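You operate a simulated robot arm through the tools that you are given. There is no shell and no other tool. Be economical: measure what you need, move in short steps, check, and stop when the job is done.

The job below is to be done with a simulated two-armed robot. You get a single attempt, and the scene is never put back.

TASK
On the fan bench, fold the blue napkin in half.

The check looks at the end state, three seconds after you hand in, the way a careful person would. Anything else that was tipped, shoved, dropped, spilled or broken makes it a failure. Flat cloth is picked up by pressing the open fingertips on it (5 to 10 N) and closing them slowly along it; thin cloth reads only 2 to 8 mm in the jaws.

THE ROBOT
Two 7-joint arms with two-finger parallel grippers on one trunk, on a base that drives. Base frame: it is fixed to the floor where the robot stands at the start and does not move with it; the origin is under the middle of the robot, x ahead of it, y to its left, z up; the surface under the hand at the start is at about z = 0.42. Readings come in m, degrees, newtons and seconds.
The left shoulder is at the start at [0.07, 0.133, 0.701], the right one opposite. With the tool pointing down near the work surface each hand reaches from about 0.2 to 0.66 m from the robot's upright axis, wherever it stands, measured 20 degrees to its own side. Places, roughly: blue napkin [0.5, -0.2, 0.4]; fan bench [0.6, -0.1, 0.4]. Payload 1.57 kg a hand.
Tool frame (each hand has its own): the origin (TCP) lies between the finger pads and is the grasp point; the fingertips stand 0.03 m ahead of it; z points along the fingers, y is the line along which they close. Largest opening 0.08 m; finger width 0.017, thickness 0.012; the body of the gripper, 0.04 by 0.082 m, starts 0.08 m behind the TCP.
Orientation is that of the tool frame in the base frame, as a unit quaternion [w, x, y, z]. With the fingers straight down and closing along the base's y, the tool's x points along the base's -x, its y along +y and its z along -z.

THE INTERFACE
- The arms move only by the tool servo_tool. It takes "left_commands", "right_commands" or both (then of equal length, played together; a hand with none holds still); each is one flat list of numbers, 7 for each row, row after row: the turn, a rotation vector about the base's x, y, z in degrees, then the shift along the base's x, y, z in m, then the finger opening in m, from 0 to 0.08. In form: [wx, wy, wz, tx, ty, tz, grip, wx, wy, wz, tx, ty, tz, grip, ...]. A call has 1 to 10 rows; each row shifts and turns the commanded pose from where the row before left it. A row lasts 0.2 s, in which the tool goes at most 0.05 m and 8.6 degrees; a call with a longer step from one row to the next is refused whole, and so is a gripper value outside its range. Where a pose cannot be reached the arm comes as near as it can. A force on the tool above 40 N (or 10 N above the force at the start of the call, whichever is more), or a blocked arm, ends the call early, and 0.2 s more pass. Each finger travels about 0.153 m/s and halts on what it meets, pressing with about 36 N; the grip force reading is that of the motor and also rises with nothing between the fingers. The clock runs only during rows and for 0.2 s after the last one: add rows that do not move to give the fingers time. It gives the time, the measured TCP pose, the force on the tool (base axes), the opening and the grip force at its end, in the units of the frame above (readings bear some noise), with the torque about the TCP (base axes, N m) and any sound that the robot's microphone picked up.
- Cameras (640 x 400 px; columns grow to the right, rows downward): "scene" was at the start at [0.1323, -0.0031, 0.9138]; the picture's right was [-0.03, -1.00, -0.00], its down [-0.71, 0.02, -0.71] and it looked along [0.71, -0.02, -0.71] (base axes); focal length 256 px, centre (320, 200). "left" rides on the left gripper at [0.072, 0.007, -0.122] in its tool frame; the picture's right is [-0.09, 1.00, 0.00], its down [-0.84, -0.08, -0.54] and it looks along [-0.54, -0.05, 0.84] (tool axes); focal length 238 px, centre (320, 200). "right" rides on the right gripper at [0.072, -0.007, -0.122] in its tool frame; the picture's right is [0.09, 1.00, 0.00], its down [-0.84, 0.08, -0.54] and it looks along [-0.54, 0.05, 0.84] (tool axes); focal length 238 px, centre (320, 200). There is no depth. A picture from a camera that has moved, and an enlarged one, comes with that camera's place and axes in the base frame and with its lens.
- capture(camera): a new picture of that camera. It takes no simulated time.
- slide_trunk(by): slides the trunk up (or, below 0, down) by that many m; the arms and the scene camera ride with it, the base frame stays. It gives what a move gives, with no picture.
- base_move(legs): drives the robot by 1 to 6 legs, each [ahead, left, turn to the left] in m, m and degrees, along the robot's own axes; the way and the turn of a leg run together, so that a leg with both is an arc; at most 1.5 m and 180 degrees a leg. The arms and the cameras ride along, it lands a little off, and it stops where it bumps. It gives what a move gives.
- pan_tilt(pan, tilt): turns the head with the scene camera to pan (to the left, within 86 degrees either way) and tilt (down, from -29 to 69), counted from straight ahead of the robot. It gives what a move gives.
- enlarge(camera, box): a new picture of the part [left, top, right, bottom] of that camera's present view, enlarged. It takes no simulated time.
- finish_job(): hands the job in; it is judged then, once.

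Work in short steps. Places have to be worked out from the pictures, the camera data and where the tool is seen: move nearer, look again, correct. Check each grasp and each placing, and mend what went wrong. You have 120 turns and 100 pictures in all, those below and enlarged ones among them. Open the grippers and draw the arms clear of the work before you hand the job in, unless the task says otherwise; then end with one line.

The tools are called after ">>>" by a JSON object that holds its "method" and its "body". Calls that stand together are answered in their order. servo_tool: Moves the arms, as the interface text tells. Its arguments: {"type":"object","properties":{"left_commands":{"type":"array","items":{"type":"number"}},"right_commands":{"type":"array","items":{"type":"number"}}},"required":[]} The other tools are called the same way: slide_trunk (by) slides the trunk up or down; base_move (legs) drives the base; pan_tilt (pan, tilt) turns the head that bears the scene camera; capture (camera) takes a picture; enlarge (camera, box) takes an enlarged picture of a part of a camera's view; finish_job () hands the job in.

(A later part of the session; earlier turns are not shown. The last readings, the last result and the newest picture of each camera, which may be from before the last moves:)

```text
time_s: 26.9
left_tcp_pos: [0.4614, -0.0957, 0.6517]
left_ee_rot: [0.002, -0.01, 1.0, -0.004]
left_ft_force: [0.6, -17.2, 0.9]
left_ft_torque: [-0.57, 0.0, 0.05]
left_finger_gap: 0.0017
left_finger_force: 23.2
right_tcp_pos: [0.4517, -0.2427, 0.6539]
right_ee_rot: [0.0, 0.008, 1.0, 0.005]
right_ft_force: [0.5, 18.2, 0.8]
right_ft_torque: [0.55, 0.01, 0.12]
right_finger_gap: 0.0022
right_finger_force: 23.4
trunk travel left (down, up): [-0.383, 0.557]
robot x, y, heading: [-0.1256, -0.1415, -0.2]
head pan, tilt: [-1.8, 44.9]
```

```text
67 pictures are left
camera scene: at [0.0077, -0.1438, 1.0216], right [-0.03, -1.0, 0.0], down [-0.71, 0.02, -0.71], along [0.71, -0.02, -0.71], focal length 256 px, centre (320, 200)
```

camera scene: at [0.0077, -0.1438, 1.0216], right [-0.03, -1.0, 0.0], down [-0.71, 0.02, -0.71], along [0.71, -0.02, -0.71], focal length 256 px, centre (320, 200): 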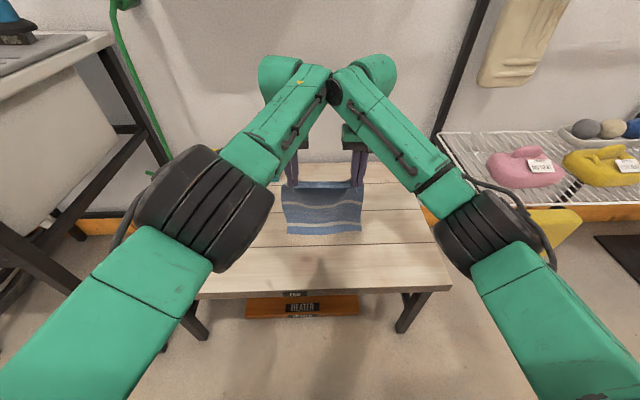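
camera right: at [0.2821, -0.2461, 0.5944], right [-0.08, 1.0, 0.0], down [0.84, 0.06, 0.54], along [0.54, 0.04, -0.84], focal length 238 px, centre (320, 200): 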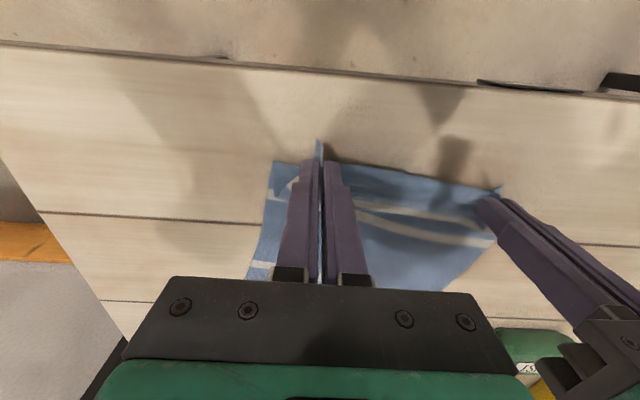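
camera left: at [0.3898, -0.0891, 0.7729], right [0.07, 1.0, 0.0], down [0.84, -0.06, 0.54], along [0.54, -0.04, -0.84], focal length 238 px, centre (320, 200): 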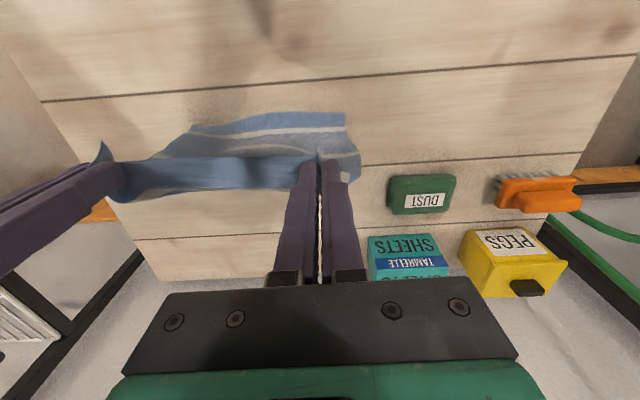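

The bottom edge is now directly under the hands at x≈0.47. I go lower so more of the cloth rests on the table, then forward again.

>>> {"method": "slide_trunk", "body": {"by": -0.04}}

>>> {"method": "base_move", "body": {"legs": [[0.06, 0, 0]]}}

>>> {"method": "capture", "body": {"camera": "left"}}

>>> {"method": "enlarge", "body": {"camera": "scene", "box": [220, 140, 420, 265]}}

```text
time_s: 27.7
left_tcp_pos: [0.4609, -0.097, 0.612]
left_ee_rot: [0.002, -0.01, 1.0, -0.003]
left_ft_force: [-0.5, -15.4, 0.4]
left_ft_torque: [-0.49, 0.02, 0.07]
left_finger_gap: 0.0019
left_finger_force: 23.6
right_tcp_pos: [0.4516, -0.2421, 0.6144]
right_ee_rot: [0.0, 0.008, 1.0, 0.005]
right_ft_force: [-1.3, 15.8, 0.6]
right_ft_torque: [0.48, 0.0, 0.11]
right_finger_gap: 0.0021
right_finger_force: 23.5
trunk travel left (down, up): [-0.343, 0.597]
robot x, y, heading: [-0.1261, -0.1455, -0.1]
head pan, tilt: [-1.8, 44.9]
```

```text
time_s: 28.7
left_tcp_pos: [0.5221, -0.0945, 0.6115]
left_ee_rot: [0.001, -0.011, 1.0, -0.002]
left_ft_force: [0.3, -16.8, 0.7]
left_ft_torque: [-0.55, -0.02, 0.09]
left_finger_gap: 0.0019
left_finger_force: 23.2
right_tcp_pos: [0.5126, -0.241, 0.613]
right_ee_rot: [0.0, 0.008, 1.0, 0.004]
right_ft_force: [-0.1, 18.0, 0.5]
right_ft_torque: [0.57, 0.04, 0.15]
right_finger_gap: 0.0023
right_finger_force: 23.7
trunk travel left (down, up): [-0.343, 0.597]
robot x, y, heading: [-0.0658, -0.1384, -0.2]
head pan, tilt: [-1.8, 44.9]
```

```text
66 pictures are left
camera left: at [0.4505, -0.0883, 0.7329], right [0.07, 1.0, -0.01], down [0.84, -0.06, 0.54], along [0.54, -0.04, -0.84], focal length 238 px, centre (320, 200)
```

left: 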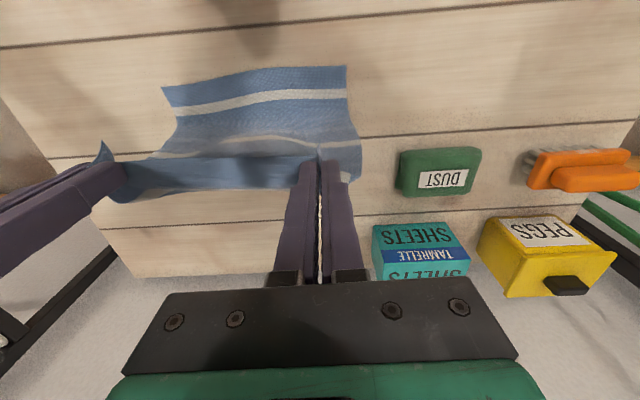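

```text
3.20 times, centred on (320, 202) of scene
camera zoom: at [0.0684, -0.1438, 0.9816], right [-0.03, -1.0, 0.0], down [-0.71, 0.02, -0.71], along [0.71, -0.02, -0.71], focal length 818 px, centre (320, 192)
```

zoom: 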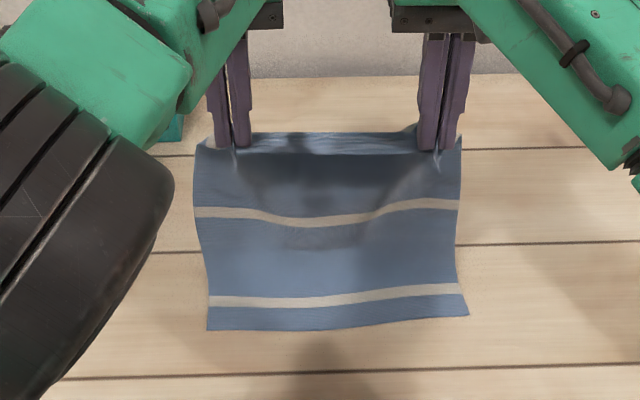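

The cloth is laying out as planned, with the bottom edge settled at x≈0.472. I go down 4 cm and forward 5 cm to lay the rest of the first half.

>>> {"method": "slide_trunk", "body": {"by": -0.03}}

>>> {"method": "base_move", "body": {"legs": [[0.05, 0, 0]]}}

>>> {"method": "slide_trunk", "body": {"by": -0.03}}

>>> {"method": "capture", "body": {"camera": "left"}}

>>> {"method": "enlarge", "body": {"camera": "scene", "box": [220, 140, 420, 265]}}

```text
time_s: 29.4
left_tcp_pos: [0.5204, -0.095, 0.5824]
left_ee_rot: [0.002, -0.01, 1.0, -0.003]
left_ft_force: [0.4, -14.6, 0.8]
left_ft_torque: [-0.49, -0.01, 0.07]
left_finger_gap: 0.0019
left_finger_force: 23.7
right_tcp_pos: [0.5115, -0.2411, 0.5847]
right_ee_rot: [0.001, 0.006, 1.0, 0.004]
right_ft_force: [-1.1, 14.9, -1.0]
right_ft_torque: [0.47, -0.01, 0.08]
right_finger_gap: 0.0019
right_finger_force: 23.9
trunk travel left (down, up): [-0.313, 0.627]
robot x, y, heading: [-0.0665, -0.1418, -0.1]
head pan, tilt: [-1.8, 44.9]
```

```text
time_s: 30.4
left_tcp_pos: [0.5725, -0.094, 0.5811]
left_ee_rot: [0.002, -0.012, 1.0, -0.004]
left_ft_force: [0.6, -16.1, 0.4]
left_ft_torque: [-0.46, 0.02, 0.06]
left_finger_gap: 0.0015
left_finger_force: 22.8
right_tcp_pos: [0.5639, -0.2423, 0.583]
right_ee_rot: [0.0, 0.007, 1.0, 0.004]
right_ft_force: [-0.2, 16.0, -0.4]
right_ft_torque: [0.51, 0.02, 0.13]
right_finger_gap: 0.0022
right_finger_force: 23.8
trunk travel left (down, up): [-0.313, 0.627]
robot x, y, heading: [-0.0143, -0.1383, -0.2]
head pan, tilt: [-1.8, 44.9]
```

```text
time_s: 31.1
left_tcp_pos: [0.5717, -0.0943, 0.5528]
left_ee_rot: [0.002, -0.011, 1.0, -0.004]
left_ft_force: [1.0, -13.4, 0.1]
left_ft_torque: [-0.45, -0.02, 0.03]
left_finger_gap: 0.0016
left_finger_force: 23.5
right_tcp_pos: [0.5627, -0.2405, 0.5551]
right_ee_rot: [0.0, 0.007, 1.0, 0.006]
right_ft_force: [0.0, 13.9, 0.4]
right_ft_torque: [0.43, 0.01, 0.09]
right_finger_gap: 0.0022
right_finger_force: 24.0
trunk travel left (down, up): [-0.283, 0.657]
robot x, y, heading: [-0.0148, -0.1405, -0.1]
head pan, tilt: [-1.8, 44.9]
```

```text
64 pictures are left
camera left: at [0.5002, -0.088, 0.6735], right [0.07, 1.0, -0.01], down [0.84, -0.05, 0.55], along [0.54, -0.04, -0.84], focal length 238 px, centre (320, 200)
```

left: 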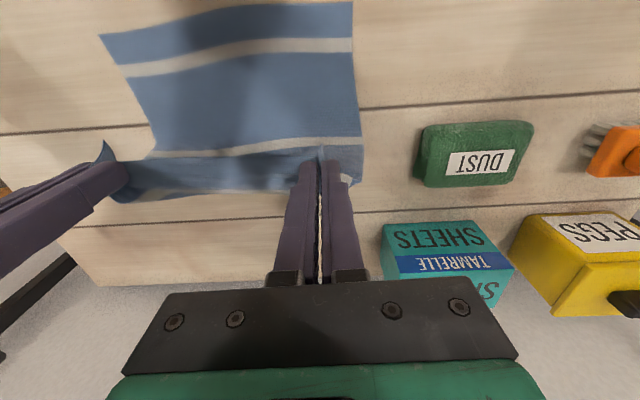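

```text
3.20 times, centred on (320, 202) of scene
camera zoom: at [0.1177, -0.1437, 0.9218], right [-0.03, -1.0, 0.0], down [-0.71, 0.02, -0.71], along [0.71, -0.02, -0.71], focal length 818 px, centre (320, 192)
```

zoom: 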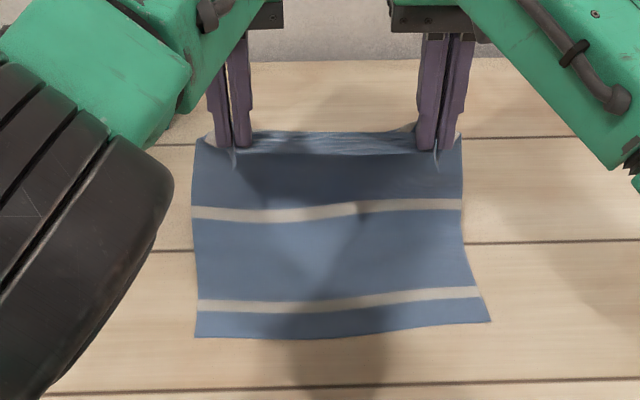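

The first half lies flat, its edge at x≈0.471 (left) to 0.48 (right), so the crease should end up near 0.595. I go forward 2.5 cm, then start back down over it.

>>> {"method": "base_move", "body": {"legs": [[0.025, 0, 0]]}}

>>> {"method": "slide_trunk", "body": {"by": -0.015}}

>>> {"method": "base_move", "body": {"legs": [[-0.035, 0, 0]]}}

>>> {"method": "capture", "body": {"camera": "left"}}

>>> {"method": "enlarge", "body": {"camera": "scene", "box": [220, 140, 420, 265]}}

```text
time_s: 31.9
left_tcp_pos: [0.5964, -0.0938, 0.5511]
left_ee_rot: [0.002, -0.012, 1.0, -0.003]
left_ft_force: [1.2, -14.9, 0.5]
left_ft_torque: [-0.45, -0.01, 0.1]
left_finger_gap: 0.0019
left_finger_force: 23.7
right_tcp_pos: [0.5875, -0.2405, 0.554]
right_ee_rot: [0.0, 0.005, 1.0, 0.004]
right_ft_force: [0.1, 14.1, -0.8]
right_ft_torque: [0.45, 0.02, 0.07]
right_finger_gap: 0.0022
right_finger_force: 23.3
trunk travel left (down, up): [-0.283, 0.657]
robot x, y, heading: [0.0115, -0.1384, -0.1]
head pan, tilt: [-1.8, 44.9]
```

```text
time_s: 32.5
left_tcp_pos: [0.5954, -0.0947, 0.5374]
left_ee_rot: [0.002, -0.012, 1.0, -0.004]
left_ft_force: [0.1, -12.0, 0.2]
left_ft_torque: [-0.39, 0.0, 0.06]
left_finger_gap: 0.0019
left_finger_force: 23.7
right_tcp_pos: [0.586, -0.2404, 0.5389]
right_ee_rot: [0.002, 0.005, 1.0, 0.005]
right_ft_force: [0.1, 11.9, 0.1]
right_ft_torque: [0.36, 0.01, 0.07]
right_finger_gap: 0.0021
right_finger_force: 23.5
trunk travel left (down, up): [-0.268, 0.672]
robot x, y, heading: [0.0082, -0.1372, -0.1]
head pan, tilt: [-1.8, 44.9]
```

```text
time_s: 33.4
left_tcp_pos: [0.5602, -0.095, 0.5383]
left_ee_rot: [0.002, -0.012, 1.0, -0.005]
left_ft_force: [1.1, -14.1, -1.3]
left_ft_torque: [-0.41, -0.02, 0.07]
left_finger_gap: 0.0019
left_finger_force: 23.8
right_tcp_pos: [0.5519, -0.2405, 0.539]
right_ee_rot: [0.001, 0.006, 1.0, 0.004]
right_ft_force: [0.0, 14.3, 0.5]
right_ft_torque: [0.44, 0.02, 0.11]
right_finger_gap: 0.0017
right_finger_force: 23.5
trunk travel left (down, up): [-0.268, 0.672]
robot x, y, heading: [-0.0259, -0.1395, 0.1]
head pan, tilt: [-1.8, 44.9]
```

```text
62 pictures are left
camera left: at [0.4882, -0.0875, 0.6587], right [0.07, 1.0, -0.01], down [0.84, -0.05, 0.55], along [0.54, -0.04, -0.84], focal length 238 px, centre (320, 200)
```

left: 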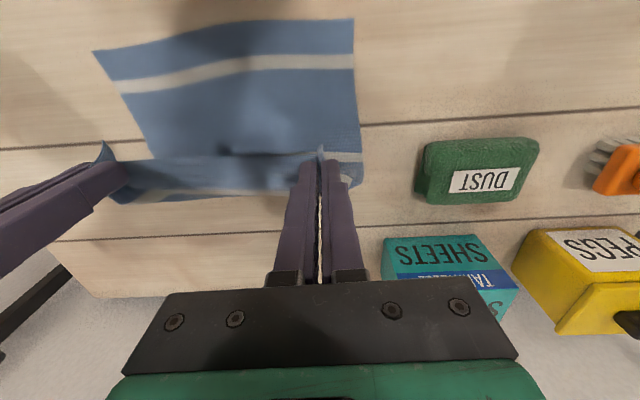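

```text
3.20 times, centred on (320, 202) of scene
camera zoom: at [0.1057, -0.1436, 0.9069], right [-0.03, -1.0, 0.0], down [-0.71, 0.02, -0.71], along [0.71, -0.02, -0.71], focal length 818 px, centre (320, 192)
```

zoom: 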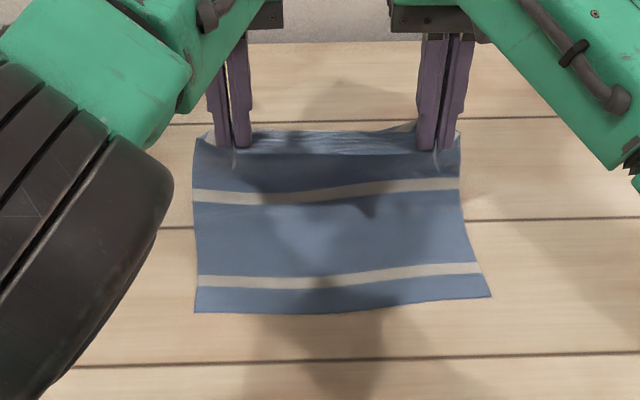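

The lower edge is still at x≈0.471. I continue the arc down and back.

>>> {"method": "slide_trunk", "body": {"by": -0.02}}

>>> {"method": "base_move", "body": {"legs": [[-0.035, 0, 0]]}}

>>> {"method": "slide_trunk", "body": {"by": -0.025}}

>>> {"method": "base_move", "body": {"legs": [[-0.03, 0, 0]]}}

>>> {"method": "capture", "body": {"camera": "left"}}

>>> {"method": "capture", "body": {"camera": "right"}}

>>> {"method": "enlarge", "body": {"camera": "scene", "box": [220, 140, 420, 265]}}

```text
time_s: 34.1
left_tcp_pos: [0.5614, -0.0937, 0.5171]
left_ee_rot: [0.002, -0.011, 1.0, -0.005]
left_ft_force: [0.3, -11.8, 0.0]
left_ft_torque: [-0.33, -0.02, 0.07]
left_finger_gap: 0.002
left_finger_force: 23.7
right_tcp_pos: [0.5512, -0.2409, 0.5198]
right_ee_rot: [0.001, 0.005, 1.0, 0.006]
right_ft_force: [0.1, 11.1, 0.4]
right_ft_torque: [0.34, -0.04, 0.09]
right_finger_gap: 0.0022
right_finger_force: 23.7
trunk travel left (down, up): [-0.248, 0.692]
robot x, y, heading: [-0.0259, -0.1409, -0.2]
head pan, tilt: [-1.8, 44.9]
```

```text
time_s: 34.9
left_tcp_pos: [0.5251, -0.0941, 0.5173]
left_ee_rot: [0.002, -0.012, 1.0, -0.005]
left_ft_force: [-0.4, -12.2, 0.2]
left_ft_torque: [-0.38, -0.02, 0.08]
left_finger_gap: 0.002
left_finger_force: 23.2
right_tcp_pos: [0.515, -0.2407, 0.5195]
right_ee_rot: [0.001, 0.004, 1.0, 0.005]
right_ft_force: [-1.6, 12.2, 0.3]
right_ft_torque: [0.36, -0.03, 0.1]
right_finger_gap: 0.0022
right_finger_force: 24.0
trunk travel left (down, up): [-0.248, 0.692]
robot x, y, heading: [-0.0601, -0.142, -0.1]
head pan, tilt: [-1.8, 44.9]
```

```text
time_s: 35.6
left_tcp_pos: [0.5235, -0.0946, 0.4919]
left_ee_rot: [0.002, -0.012, 1.0, -0.005]
left_ft_force: [0.4, -10.4, 0.3]
left_ft_torque: [-0.34, -0.01, 0.05]
left_finger_gap: 0.0019
left_finger_force: 23.6
right_tcp_pos: [0.5156, -0.2397, 0.4951]
right_ee_rot: [0.001, 0.004, 1.0, 0.006]
right_ft_force: [-0.7, 10.8, -0.6]
right_ft_torque: [0.35, 0.0, 0.06]
right_finger_gap: 0.0021
right_finger_force: 23.5
trunk travel left (down, up): [-0.223, 0.717]
robot x, y, heading: [-0.0611, -0.1404, -0.2]
head pan, tilt: [-1.8, 44.9]
```

```text
time_s: 36.5
left_tcp_pos: [0.4921, -0.0936, 0.4914]
left_ee_rot: [0.002, -0.012, 1.0, -0.004]
left_ft_force: [-0.4, -11.3, 0.2]
left_ft_torque: [-0.36, -0.03, -0.02]
left_finger_gap: 0.0018
left_finger_force: 23.0
right_tcp_pos: [0.4837, -0.2394, 0.4943]
right_ee_rot: [0.001, 0.004, 1.0, 0.006]
right_ft_force: [0.0, 11.6, 0.2]
right_ft_torque: [0.34, 0.0, 0.08]
right_finger_gap: 0.0019
right_finger_force: 23.5
trunk travel left (down, up): [-0.223, 0.717]
robot x, y, heading: [-0.0927, -0.1378, 0.0]
head pan, tilt: [-1.8, 44.9]
```

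```text
60 pictures are left
camera left: at [0.4212, -0.0874, 0.6136], right [0.07, 1.0, -0.01], down [0.84, -0.05, 0.55], along [0.54, -0.04, -0.84], focal length 238 px, centre (320, 200)
```

left: 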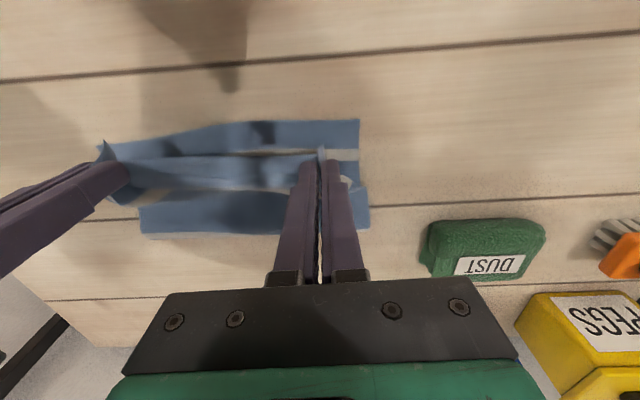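

```text
59 pictures are left
camera right: at [0.4097, -0.248, 0.6167], right [-0.08, 1.0, 0.01], down [0.84, 0.06, 0.54], along [0.54, 0.05, -0.84], focal length 238 px, centre (320, 200)
```

right: 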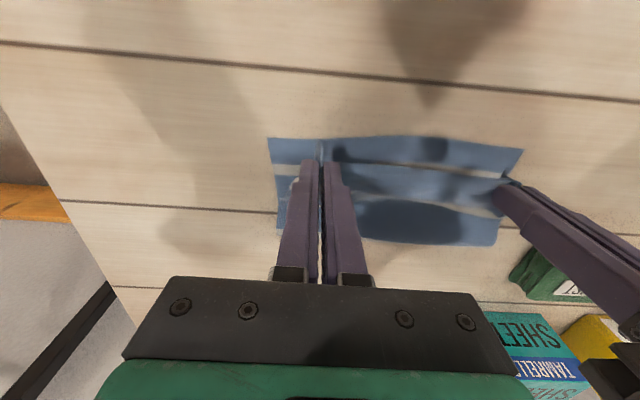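

```text
3.20 times, centred on (320, 202) of scene
camera zoom: at [0.0386, -0.1436, 0.8619], right [-0.03, -1.0, 0.0], down [-0.71, 0.02, -0.71], along [0.71, -0.02, -0.71], focal length 818 px, centre (320, 192)
```

zoom: 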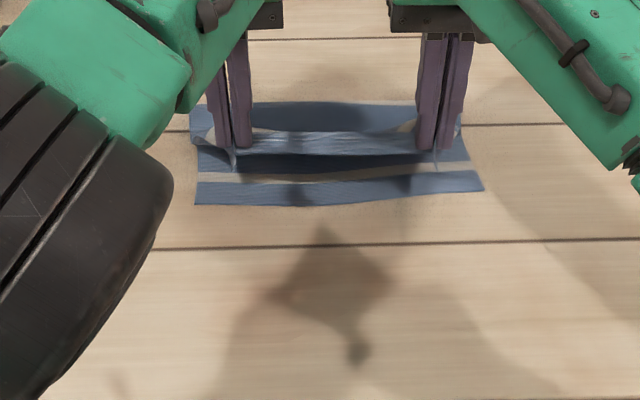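

This is a near-perfect fold state: the lower edge is at 0.472 (left) to 0.477 (right), the crease at ≈0.575, and the held edge lies just over the lower edge. I make a small alignment (base back 6 mm and right 6 mm, right hand forward 9 mm) and lower.

>>> {"method": "base_move", "body": {"legs": [[-0.007, -0.006, 0]]}}

>>> {"method": "servo_tool", "body": {"right_commands": [0, 0, 0, 0.005, 0, -0.001, 0, 0, 0, 0, 0.005, 0, -0.001, 0]}}

>>> {"method": "slide_trunk", "body": {"by": -0.03}}

>>> {"method": "capture", "body": {"camera": "left"}}

>>> {"method": "capture", "body": {"camera": "right"}}

```text
time_s: 37.2
left_tcp_pos: [0.4856, -0.1, 0.4915]
left_ee_rot: [0.001, -0.013, 1.0, -0.005]
left_ft_force: [-0.6, -9.3, 1.3]
left_ft_torque: [-0.32, 0.0, 0.04]
left_finger_gap: 0.0018
left_finger_force: 23.2
right_tcp_pos: [0.4763, -0.2459, 0.4938]
right_ee_rot: [0.001, 0.004, 1.0, 0.006]
right_ft_force: [-0.5, 10.0, -0.3]
right_ft_torque: [0.34, -0.02, 0.11]
right_finger_gap: 0.002
right_finger_force: 23.6
trunk travel left (down, up): [-0.223, 0.717]
robot x, y, heading: [-0.1018, -0.1435, -0.1]
head pan, tilt: [-1.8, 44.9]
```

```text
time_s: 37.8
left_tcp_pos: [0.487, -0.0983, 0.4913]
left_ee_rot: [0.001, -0.015, 1.0, -0.007]
left_ft_force: [2.6, -18.9, 0.5]
left_ft_torque: [-0.59, -0.05, 0.07]
left_finger_gap: 0.0021
left_finger_force: 23.2
right_tcp_pos: [0.487, -0.2456, 0.4925]
right_ee_rot: [0.002, 0.004, 1.0, 0.009]
right_ft_force: [-2.4, 18.8, 0.4]
right_ft_torque: [0.59, 0.04, 0.17]
right_finger_gap: 0.0023
right_finger_force: 23.8
trunk travel left (down, up): [-0.223, 0.717]
robot x, y, heading: [-0.1034, -0.1476, 0.0]
head pan, tilt: [-1.8, 44.9]
```

```text
time_s: 38.6
left_tcp_pos: [0.4862, -0.0973, 0.4616]
left_ee_rot: [0.0, -0.016, 1.0, -0.006]
left_ft_force: [0.5, -22.1, 0.4]
left_ft_torque: [-0.66, -0.05, 0.09]
left_finger_gap: 0.0021
left_finger_force: 23.5
right_tcp_pos: [0.4857, -0.2463, 0.4635]
right_ee_rot: [0.001, 0.005, 1.0, 0.009]
right_ft_force: [-2.4, 20.9, -0.3]
right_ft_torque: [0.68, 0.11, 0.17]
right_finger_gap: 0.0021
right_finger_force: 23.7
trunk travel left (down, up): [-0.193, 0.747]
robot x, y, heading: [-0.0991, -0.1453, 0.1]
head pan, tilt: [-1.8, 44.9]
```

```text
57 pictures are left
camera left: at [0.415, -0.0907, 0.5827], right [0.06, 1.0, -0.01], down [0.84, -0.04, 0.54], along [0.54, -0.04, -0.84], focal length 238 px, centre (320, 200)
```

left: 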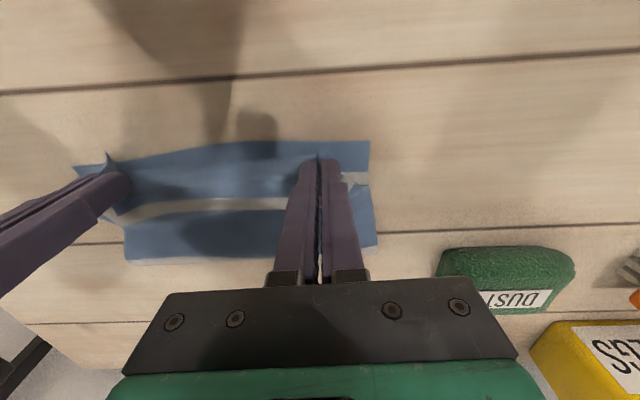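

```text
56 pictures are left
camera right: at [0.4129, -0.2551, 0.5857], right [-0.08, 1.0, 0.02], down [0.84, 0.06, 0.54], along [0.54, 0.06, -0.84], focal length 238 px, centre (320, 200)
```

right: 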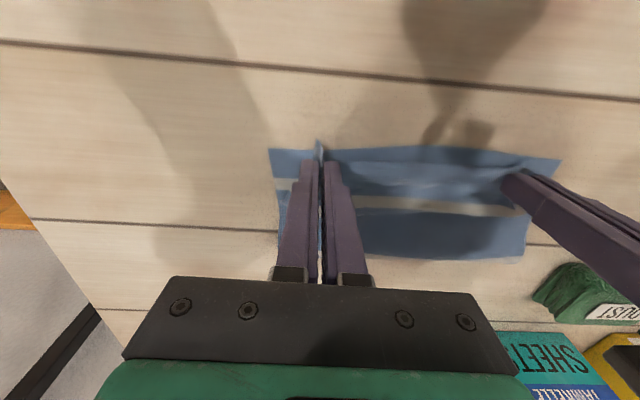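

The upper edge lies right along the lower edge. I release both hands together, gently, and then lift.

>>> {"method": "servo_tool", "body": {"left_commands": [0, 0, 0, 0, 0, 0, 0.006, 0, 0, 0, 0, 0, 0, 0.012, 0, 0, 0, 0, 0, 0, 0.02, 0, 0, 0, 0, 0, 0, 0.028, 0, 0, 0, 0, 0, 0, 0.028], "right_commands": [0, 0, 0, 0, 0, 0, 0.006, 0, 0, 0, 0, 0, 0, 0.012, 0, 0, 0, 0, 0, 0, 0.02, 0, 0, 0, 0, 0, 0, 0.028, 0, 0, 0, 0, 0, 0, 0.028]}}

>>> {"method": "slide_trunk", "body": {"by": 0.1}}

>>> {"method": "capture", "body": {"camera": "left"}}

>>> {"method": "capture", "body": {"camera": "right"}}

>>> {"method": "enlarge", "body": {"camera": "scene", "box": [220, 140, 420, 265]}}

```text
time_s: 39.8
left_tcp_pos: [0.4873, -0.0974, 0.4617]
left_ee_rot: [0.0, -0.015, 1.0, -0.006]
left_ft_force: [0.2, 0.2, 0.8]
left_ft_torque: [0.0, 0.0, -0.01]
left_finger_gap: 0.0279
left_finger_force: 0.0
right_tcp_pos: [0.4867, -0.2478, 0.4637]
right_ee_rot: [0.001, 0.006, 1.0, 0.007]
right_ft_force: [0.7, 0.2, -0.2]
right_ft_torque: [-0.04, 0.02, 0.01]
right_finger_gap: 0.028
right_finger_force: 0.1
trunk travel left (down, up): [-0.193, 0.747]
robot x, y, heading: [-0.0991, -0.1465, -0.0]
head pan, tilt: [-1.8, 44.9]
```

```text
time_s: 41.1
left_tcp_pos: [0.4873, -0.0968, 0.5611]
left_ee_rot: [0.001, -0.016, 1.0, -0.005]
left_ft_force: [-0.1, -0.7, 0.2]
left_ft_torque: [0.04, -0.01, 0.03]
left_finger_gap: 0.0279
left_finger_force: 0.0
right_tcp_pos: [0.4866, -0.2475, 0.5613]
right_ee_rot: [0.0, 0.007, 1.0, 0.006]
right_ft_force: [1.0, -0.5, -1.0]
right_ft_torque: [0.01, -0.01, 0.0]
right_finger_gap: 0.0279
right_finger_force: 0.0
trunk travel left (down, up): [-0.293, 0.647]
robot x, y, heading: [-0.0975, -0.1467, -0.2]
head pan, tilt: [-1.8, 44.9]
```

```text
55 pictures are left
camera left: at [0.4153, -0.0906, 0.6828], right [0.06, 1.0, -0.01], down [0.84, -0.05, 0.54], along [0.54, -0.04, -0.84], focal length 238 px, centre (320, 200)
```

left: 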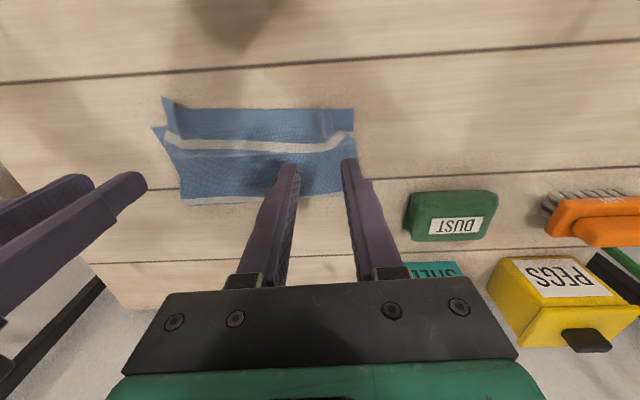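

```text
54 pictures are left
camera right: at [0.4133, -0.2558, 0.6847], right [-0.08, 1.0, 0.01], down [0.84, 0.06, 0.54], along [0.54, 0.05, -0.84], focal length 238 px, centre (320, 200)
```

right: 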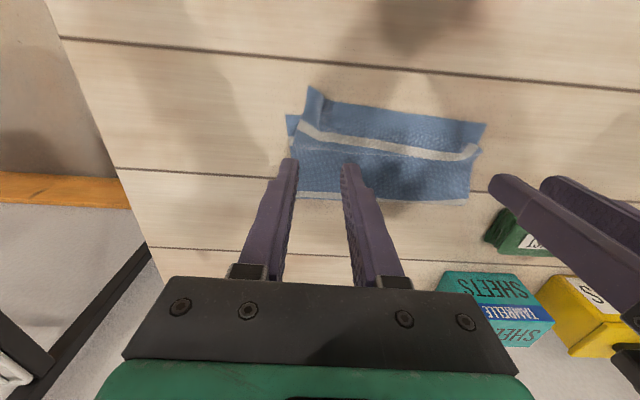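

```text
3.20 times, centred on (320, 202) of scene
camera zoom: at [0.0321, -0.1497, 0.9317], right [-0.03, -1.0, 0.0], down [-0.71, 0.02, -0.71], along [0.71, -0.02, -0.71], focal length 818 px, centre (320, 192)
```

zoom: 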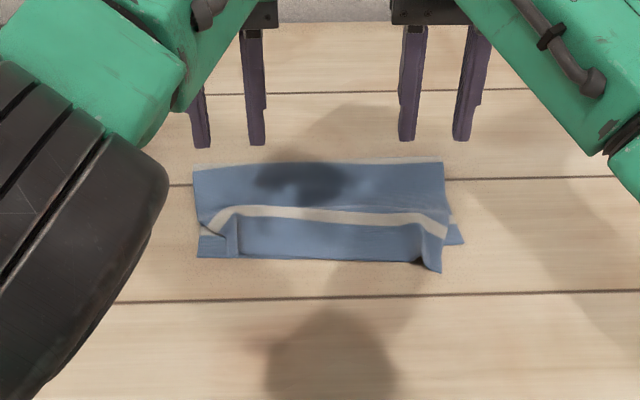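

The napkin is folded in half with its edges aligned, but a small pinched ridge remains at each corner of the top layer. I look closer.

>>> {"method": "enlarge", "body": {"camera": "scene", "box": [270, 180, 375, 235]}}

>>> {"method": "enlarge", "body": {"camera": "right", "box": [260, 60, 520, 220]}}

```text
6.10 times, centred on (322, 208) of scene
camera zoom: at [0.0321, -0.1497, 0.9317], right [-0.03, -1.0, 0.0], down [-0.71, 0.02, -0.71], along [0.71, -0.02, -0.71], focal length 1559 px, centre (305, 154)
```

zoom: 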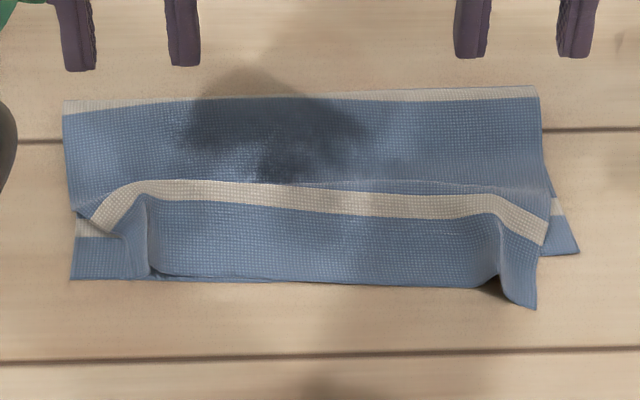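

```text
2.46 times, centred on (390, 140) of right
camera zoom: at [0.4133, -0.2558, 0.6847], right [-0.08, 1.0, 0.01], down [0.84, 0.06, 0.54], along [0.54, 0.05, -0.84], focal length 587 px, centre (148, 348)
```

zoom: 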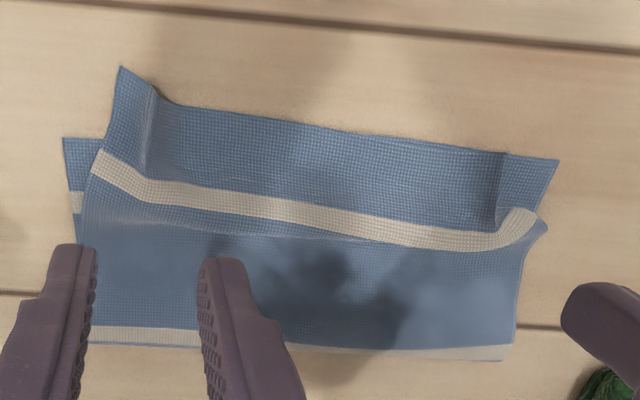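

I need a better view of the left corner.

>>> {"method": "enlarge", "body": {"camera": "left", "box": [140, 80, 380, 220]}}

>>> {"method": "enlarge", "body": {"camera": "left", "box": [290, 90, 380, 150]}}

```text
2.67 times, centred on (260, 150) of left
camera zoom: at [0.4153, -0.0906, 0.6828], right [0.06, 1.0, -0.01], down [0.84, -0.05, 0.54], along [0.54, -0.04, -0.84], focal length 636 px, centre (480, 333)
```

zoom: 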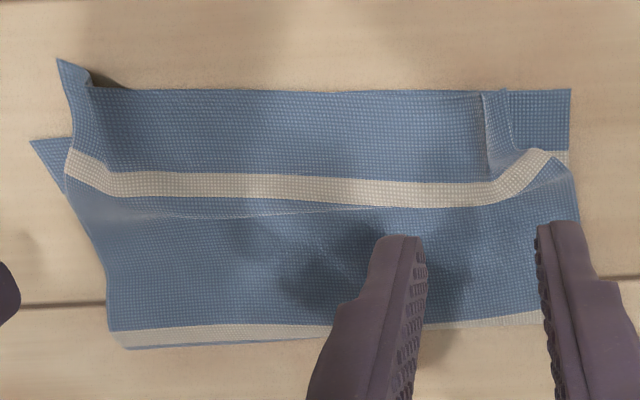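

```text
6.67 times, centred on (335, 120) of left
camera zoom: at [0.4153, -0.0906, 0.6828], right [0.06, 1.0, -0.01], down [0.84, -0.05, 0.54], along [0.54, -0.04, -0.84], focal length 1589 px, centre (220, 733)
```

zoom: 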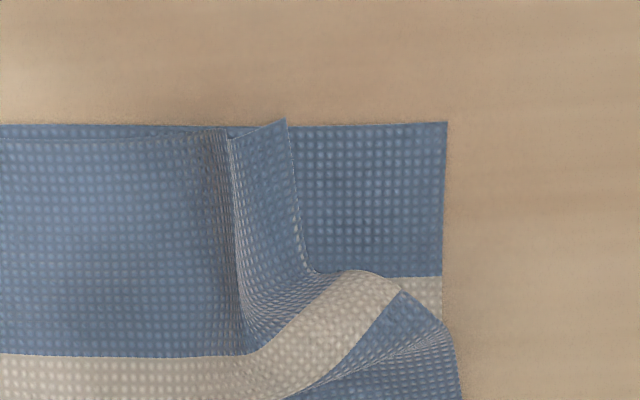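

Both corners of the top layer have a pinched flap standing up, with the valleys at about y=-0.094 (left) and -0.248 (right). I'll close the fingers, enter just inside each valley, and gently sweep outward to lay the flaps flat. First I position above and go down partway.

>>> {"method": "servo_tool", "body": {"left_commands": [0, 0, 0, 0, -0.008, 0, 0.0, 0, 0, 0, 0, -0.008, 0, 0.0, 0, 0, 0, 0, 0, -0.03, 0.0, 0, 0, 0, 0, 0, -0.03, 0.0, 0, 0, 0, 0, 0, -0.02, 0.0], "right_commands": [0, 0, 0, 0, 0.009, 0, 0.0, 0, 0, 0, 0, 0.009, 0, 0.0, 0, 0, 0, 0, 0, -0.03, 0.0, 0, 0, 0, 0, 0, -0.03, 0.0, 0, 0, 0, 0, 0, -0.02, 0.0]}}

>>> {"method": "capture", "body": {"camera": "left"}}

>>> {"method": "capture", "body": {"camera": "right"}}

```text
time_s: 42.5
left_tcp_pos: [0.4933, -0.0847, 0.4792]
left_ee_rot: [0.0, -0.041, 0.999, -0.001]
left_ft_force: [-0.5, 0.2, -0.2]
left_ft_torque: [0.02, -0.03, -0.01]
left_finger_gap: 0.0
left_finger_force: 21.7
right_tcp_pos: [0.488, -0.24, 0.4827]
right_ee_rot: [-0.001, 0.017, 1.0, 0.005]
right_ft_force: [-0.6, -0.8, 0.0]
right_ft_torque: [0.03, -0.02, 0.02]
right_finger_gap: 0.0
right_finger_force: 21.3
trunk travel left (down, up): [-0.293, 0.647]
robot x, y, heading: [-0.0987, -0.1442, 0.1]
head pan, tilt: [-1.8, 44.9]
stopped in row 5 (left hand): the arm was blocked; the commanded pose is now the measured one
```

```text
48 pictures are left
camera left: at [0.4223, -0.0825, 0.6014], right [0.01, 1.0, 0.0], down [0.84, -0.01, 0.54], along [0.54, -0.01, -0.84], focal length 238 px, centre (320, 200)
```

left: 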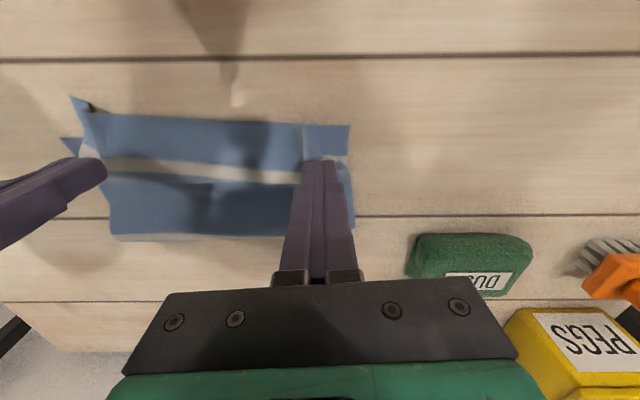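

```text
47 pictures are left
camera right: at [0.4156, -0.247, 0.6045], right [-0.06, 1.0, 0.01], down [0.84, 0.04, 0.54], along [0.54, 0.04, -0.84], focal length 238 px, centre (320, 200)
```

right: 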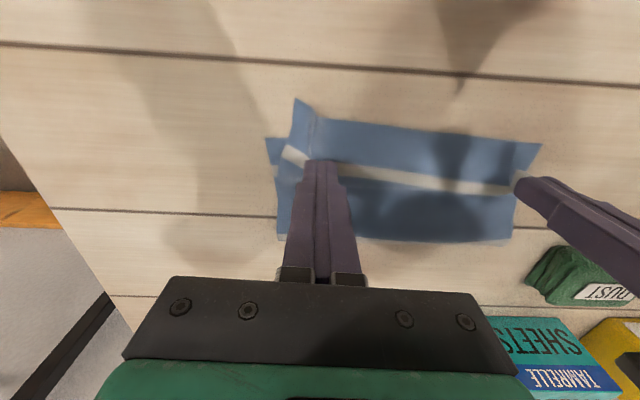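

The arms are crowding each other, so I work one side at a time. I take the left arm up and away to its own side first.

>>> {"method": "servo_tool", "body": {"left_commands": [0, 0, 0, 0, 0, 0.04, 0.0, 0, 0, 0, 0, 0.01, 0.04, 0.0, 0, 0, 0, -0.01, 0.03, 0.02, 0.0, 0, 0, 0, -0.01, 0.04, 0, 0.0, 0, 0, 0, -0.01, 0.04, 0, 0.0, 0, 0, 0, -0.01, 0.04, 0, 0.0]}}

>>> {"method": "capture", "body": {"camera": "scene"}}

```text
time_s: 43.9
left_tcp_pos: [0.4555, 0.0749, 0.5725]
left_ee_rot: [-0.001, -0.04, 0.999, -0.001]
left_ft_force: [-0.7, 0.3, -0.3]
left_ft_torque: [0.01, 0.03, -0.03]
left_finger_gap: 0.0001
left_finger_force: 20.6
left hand out of reach, approached as far as the arm can: row 1
right_tcp_pos: [0.4894, -0.2408, 0.4822]
right_ee_rot: [0.0, 0.017, 1.0, 0.004]
right_ft_force: [-0.1, -0.2, -0.6]
right_ft_torque: [0.01, -0.01, -0.03]
right_finger_gap: 0.0002
right_finger_force: 20.9
trunk travel left (down, up): [-0.293, 0.647]
robot x, y, heading: [-0.1025, -0.1484, 0.1]
head pan, tilt: [-1.8, 44.9]
```

```text
46 pictures are left
camera scene: at [0.0319, -0.1494, 0.9318], right [-0.03, -1.0, 0.0], down [-0.71, 0.02, -0.71], along [0.71, -0.02, -0.71], focal length 256 px, centre (320, 200)
```

scene: 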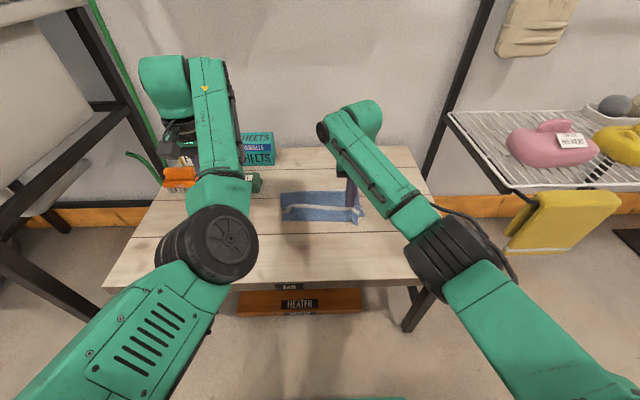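

The left arm is clear. Now the right corner: I shift just inside the valley, lower to just above the cloth, and sweep outward.

>>> {"method": "servo_tool", "body": {"right_commands": [0, 0, 0, -0.001, 0.013, 0, 0.0, 0, 0, 0, 0, 0, -0.014, 0.0, 0, 0, 0, 0, 0, -0.0125, 0.0, 0, 0, 0, 0, 0, 0, 0]}}

>>> {"method": "capture", "body": {"camera": "right"}}

```text
time_s: 44.9
left_tcp_pos: [0.4558, 0.0758, 0.5725]
left_ee_rot: [0.0, -0.04, 0.999, -0.001]
left_ft_force: [-0.3, 0.3, 0.1]
left_ft_torque: [0.0, -0.01, 0.01]
left_finger_gap: 0.0
left_finger_force: 21.3
right_tcp_pos: [0.4902, -0.2243, 0.455]
right_ee_rot: [0.0, 0.016, 1.0, 0.005]
right_ft_force: [-0.4, 0.5, -0.2]
right_ft_torque: [0.01, -0.01, -0.02]
right_finger_gap: 0.0
right_finger_force: 21.2
trunk travel left (down, up): [-0.293, 0.647]
robot x, y, heading: [-0.0972, -0.1456, -0.1]
head pan, tilt: [-1.8, 44.9]
```

```text
45 pictures are left
camera right: at [0.4163, -0.2313, 0.5778], right [-0.06, 1.0, 0.01], down [0.84, 0.05, 0.54], along [0.54, 0.04, -0.84], focal length 238 px, centre (320, 200)
```

right: 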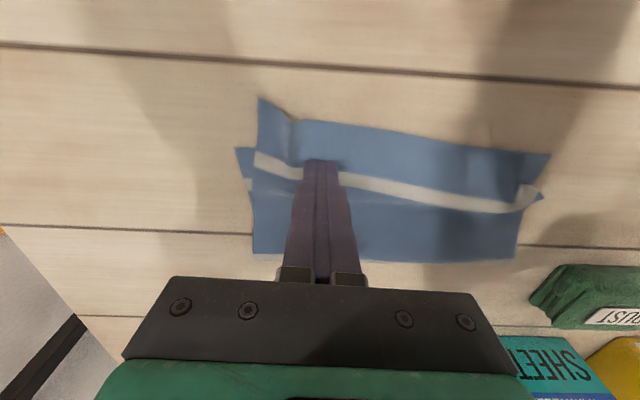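

The fingertip is inside the valley just above the cloth. I sweep outward (-y) and then lift.

>>> {"method": "servo_tool", "body": {"right_commands": [0, 0, 0, 0, -0.008, -0.001, 0, 0, 0, 0, 0, -0.008, -0.0005, 0, 0, 0, 0, 0, -0.008, 0, 0, 0, 0, 0, 0, -0.008, 0, 0, 0, 0, 0, 0, -0.008, 0, 0, 0, 0, 0, 0, -0.008, 0, 0, 0, 0, 0, 0, -0.012, 0.001, 0, 0, 0, 0, 0, -0.012, 0.002, 0]}}

>>> {"method": "capture", "body": {"camera": "right"}}

>>> {"method": "enlarge", "body": {"camera": "scene", "box": [260, 170, 400, 245]}}

```text
time_s: 46.7
left_tcp_pos: [0.4564, 0.0754, 0.5731]
left_ee_rot: [0.0, -0.04, 0.999, -0.001]
left_ft_force: [0.7, -0.3, -0.7]
left_ft_torque: [-0.02, 0.04, -0.02]
left_finger_gap: 0.0
left_finger_force: 21.6
right_tcp_pos: [0.4889, -0.2991, 0.4575]
right_ee_rot: [-0.001, 0.015, 1.0, 0.005]
right_ft_force: [-0.8, 0.4, 0.0]
right_ft_torque: [0.02, 0.04, -0.01]
right_finger_gap: 0.0
right_finger_force: 21.6
trunk travel left (down, up): [-0.293, 0.647]
robot x, y, heading: [-0.0986, -0.1458, -0.2]
head pan, tilt: [-1.8, 44.9]
```

```text
44 pictures are left
camera right: at [0.4155, -0.3056, 0.5792], right [-0.06, 1.0, 0.01], down [0.84, 0.05, 0.54], along [0.54, 0.04, -0.84], focal length 238 px, centre (320, 200)
```

right: 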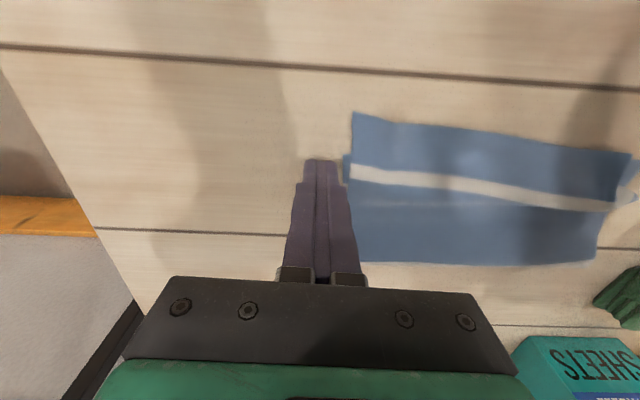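

```text
4.57 times, centred on (330, 208) of scene
camera zoom: at [0.0319, -0.1497, 0.9318], right [-0.03, -1.0, 0.0], down [-0.71, 0.02, -0.71], along [0.71, -0.02, -0.71], focal length 1169 px, centre (274, 166)
```

zoom: 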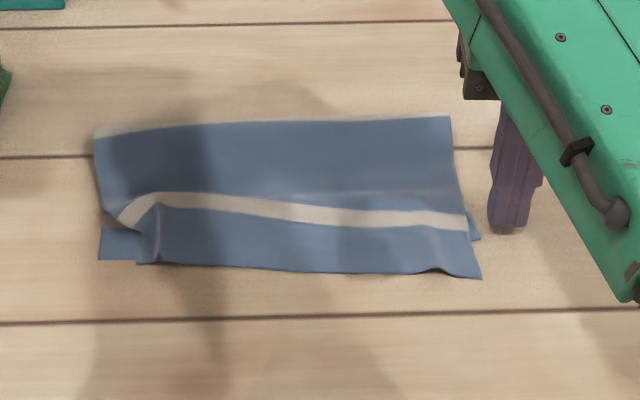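

The right corner now lies flat. I raise the right hand away and bring the left hand to the inside of the left valley.

>>> {"method": "servo_tool", "body": {"left_commands": [0, 0, 0, 0.01, -0.045, 0, 0.0, 0, 0, 0, 0.01, -0.045, 0, 0.0, 0, 0, 0, 0.008, -0.045, 0, 0.0, 0, 0, 0, 0.004, -0.045, 0, 0.0, 0, 0, 0, 0, -0.008, -0.02, 0.0, 0, 0, 0, 0, 0, -0.03, 0.0, 0, 0, 0, 0, 0, -0.03, 0.0], "right_commands": [0, 0, 0, -0.01, -0.02, 0.03, 0.0, 0, 0, 0, -0.01, -0.03, 0.03, 0.0, 0, 0, 0, -0.01, -0.03, 0.03, 0.0, 0, 0, 0, 0, -0.03, 0.0, 0.0, 0, 0, 0, 0, -0.02, 0, 0.0, 0, 0, 0, 0, 0, 0, 0, 0, 0, 0, 0, 0, 0, 0]}}

>>> {"method": "capture", "body": {"camera": "left"}}

```text
time_s: 48.3
left_tcp_pos: [0.4877, -0.1091, 0.4972]
left_ee_rot: [0.0, -0.04, 0.999, -0.001]
left_ft_force: [-0.1, 0.6, 0.0]
left_ft_torque: [0.01, -0.01, -0.03]
left_finger_gap: 0.0002
left_finger_force: 21.4
left hand out of reach, approached as far as the arm can: row 4
right_tcp_pos: [0.4574, -0.43, 0.5464]
right_ee_rot: [-0.001, 0.017, 1.0, 0.004]
right_ft_force: [0.5, 0.8, 0.8]
right_ft_torque: [0.01, -0.04, -0.01]
right_finger_gap: 0.0
right_finger_force: 21.3
trunk travel left (down, up): [-0.293, 0.647]
robot x, y, heading: [-0.0998, -0.1469, -0.2]
head pan, tilt: [-1.8, 44.9]
```

```text
42 pictures are left
camera left: at [0.4152, -0.1063, 0.6179], right [0.01, 1.0, 0.0], down [0.84, -0.01, 0.54], along [0.54, -0.01, -0.84], focal length 238 px, centre (320, 200)
```

left: 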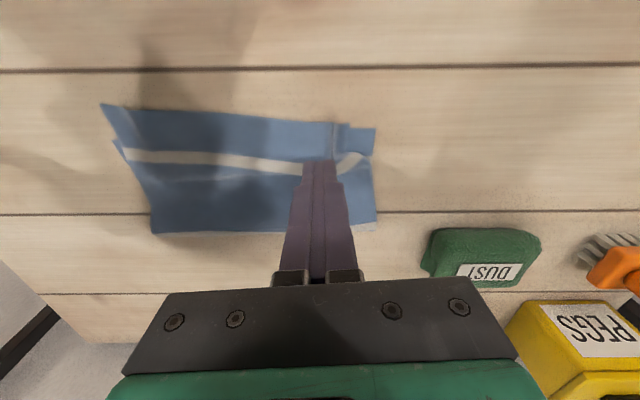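

The valley is at y≈-0.097. I move 1 cm inside it, lower, and sweep outward (+y).

>>> {"method": "servo_tool", "body": {"left_commands": [0, 0, 0, -0.002, -0.01, 0, 0.0, 0, 0, 0, 0, 0, -0.02, 0.0, 0, 0, 0, 0, 0, -0.018, 0.0, 0, 0, 0, 0, 0, -0.004, 0.0, 0, 0, 0, 0, 0, 0, 0]}}

>>> {"method": "capture", "body": {"camera": "left"}}

```text
time_s: 49.5
left_tcp_pos: [0.4851, -0.1191, 0.4534]
left_ee_rot: [0.001, -0.04, 0.999, -0.001]
left_ft_force: [0.4, 0.1, 0.4]
left_ft_torque: [-0.01, 0.0, 0.0]
left_finger_gap: 0.0
left_finger_force: 21.5
right_tcp_pos: [0.4566, -0.4284, 0.5459]
right_ee_rot: [-0.001, 0.016, 1.0, 0.005]
right_ft_force: [-0.3, 0.5, 0.8]
right_ft_torque: [0.0, 0.01, -0.01]
right_finger_gap: 0.0002
right_finger_force: 20.6
trunk travel left (down, up): [-0.293, 0.647]
robot x, y, heading: [-0.1032, -0.1461, -0.0]
head pan, tilt: [-1.8, 44.9]
```

```text
41 pictures are left
camera left: at [0.4141, -0.1176, 0.5743], right [0.01, 1.0, 0.0], down [0.84, -0.01, 0.54], along [0.54, -0.01, -0.84], focal length 238 px, centre (320, 200)
```

left: 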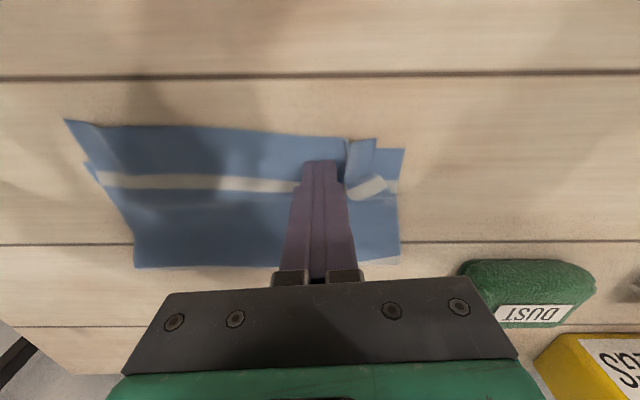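

I'm in position with no contact force, so I sweep outward.

>>> {"method": "servo_tool", "body": {"left_commands": [0, 0, 0, 0, 0.008, 0, 0, 0, 0, 0, 0, 0.008, 0, 0, 0, 0, 0, 0, 0.008, 0, 0, 0, 0, 0, 0, 0.008, 0, 0, 0, 0, 0, 0, 0.008, 0, 0, 0, 0, 0, 0, 0.008, 0, 0, 0, 0, 0, 0, 0.01, 0.001, 0, 0, 0, 0, 0, 0.012, 0.002, 0]}}

>>> {"method": "capture", "body": {"camera": "left"}}

>>> {"method": "enlarge", "body": {"camera": "scene", "box": [260, 170, 400, 245]}}

```text
time_s: 51.3
left_tcp_pos: [0.486, -0.0496, 0.4572]
left_ee_rot: [-0.001, -0.04, 0.999, -0.002]
left_ft_force: [1.0, -0.3, -0.4]
left_ft_torque: [0.0, 0.0, 0.02]
left_finger_gap: 0.0
left_finger_force: 21.2
right_tcp_pos: [0.4569, -0.4277, 0.5458]
right_ee_rot: [0.0, 0.017, 1.0, 0.006]
right_ft_force: [0.0, -0.5, 0.3]
right_ft_torque: [0.02, 0.01, -0.01]
right_finger_gap: 0.0001
right_finger_force: 21.6
trunk travel left (down, up): [-0.293, 0.647]
robot x, y, heading: [-0.1042, -0.1479, 0.1]
head pan, tilt: [-1.8, 44.9]
```

```text
40 pictures are left
camera left: at [0.4149, -0.0474, 0.5791], right [0.01, 1.0, 0.0], down [0.84, -0.01, 0.54], along [0.54, -0.01, -0.84], focal length 238 px, centre (320, 200)
```

left: 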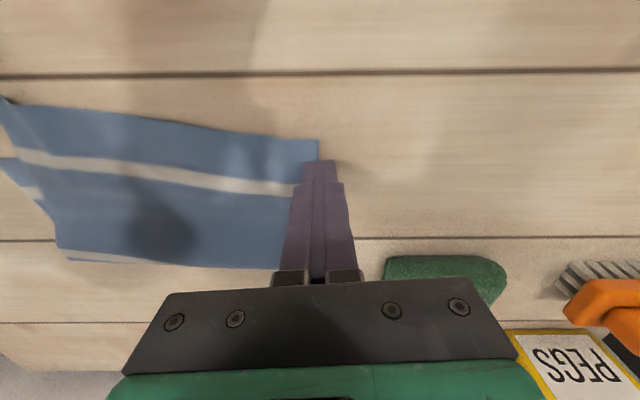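

```text
4.57 times, centred on (330, 208) of scene
camera zoom: at [0.0319, -0.1497, 0.9318], right [-0.03, -1.0, 0.0], down [-0.71, 0.02, -0.71], along [0.71, -0.02, -0.71], focal length 1169 px, centre (274, 166)
```

zoom: 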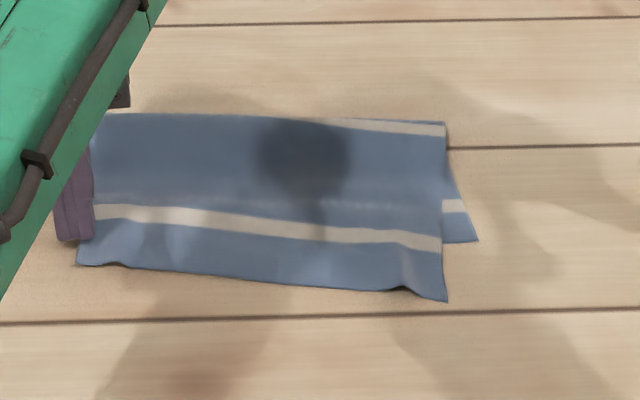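

The left corner is flat, but the top layer has drifted slightly: at the right it overhangs the front and sits inward. I lift the left hand away and measure.

>>> {"method": "servo_tool", "body": {"left_commands": [0, 0, 0, 0, 0.01, 0.02, 0, 0, 0, 0, 0, 0.02, 0.03, 0, 0, 0, 0, -0.01, 0.03, 0.03, 0, 0, 0, 0, -0.01, 0.03, 0.02, 0, 0, 0, 0, -0.01, 0.03, 0.0, 0]}}

>>> {"method": "enlarge", "body": {"camera": "scene", "box": [260, 170, 400, 245]}}

>>> {"method": "capture", "body": {"camera": "right"}}

```text
time_s: 52.5
left_tcp_pos: [0.4589, 0.0703, 0.5545]
left_ee_rot: [0.0, -0.039, 0.999, -0.001]
left_ft_force: [1.0, 0.2, -0.5]
left_ft_torque: [-0.02, 0.02, 0.0]
left_finger_gap: 0.0001
left_finger_force: 21.5
right_tcp_pos: [0.4567, -0.4279, 0.5468]
right_ee_rot: [-0.001, 0.017, 1.0, 0.005]
right_ft_force: [-0.1, -1.4, 0.2]
right_ft_torque: [-0.04, -0.02, -0.02]
right_finger_gap: 0.0
right_finger_force: 20.9
trunk travel left (down, up): [-0.293, 0.647]
robot x, y, heading: [-0.102, -0.1447, 0.3]
head pan, tilt: [-1.8, 44.9]
```

```text
4.57 times, centred on (330, 208) of scene
camera zoom: at [0.0319, -0.1495, 0.9317], right [-0.03, -1.0, 0.0], down [-0.71, 0.02, -0.71], along [0.71, -0.02, -0.71], focal length 1169 px, centre (274, 166)
```

zoom: 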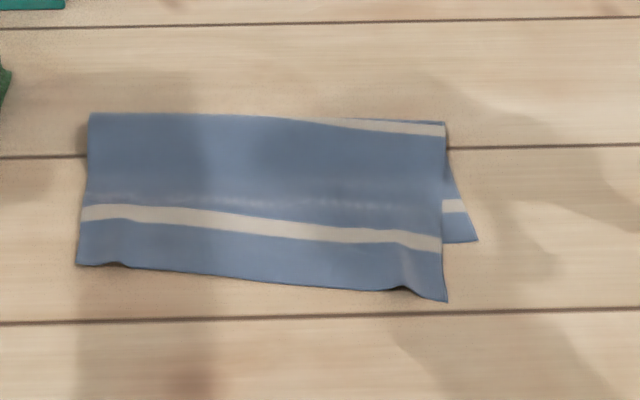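

```text
37 pictures are left
camera right: at [0.3838, -0.4348, 0.669], right [-0.06, 1.0, 0.01], down [0.84, 0.04, 0.54], along [0.54, 0.04, -0.84], focal length 238 px, centre (320, 200)
```

right: 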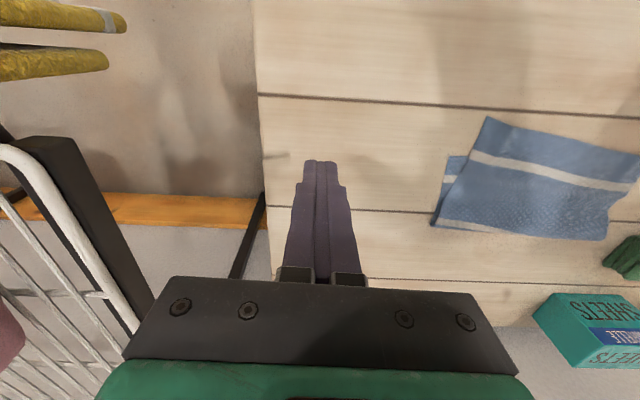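

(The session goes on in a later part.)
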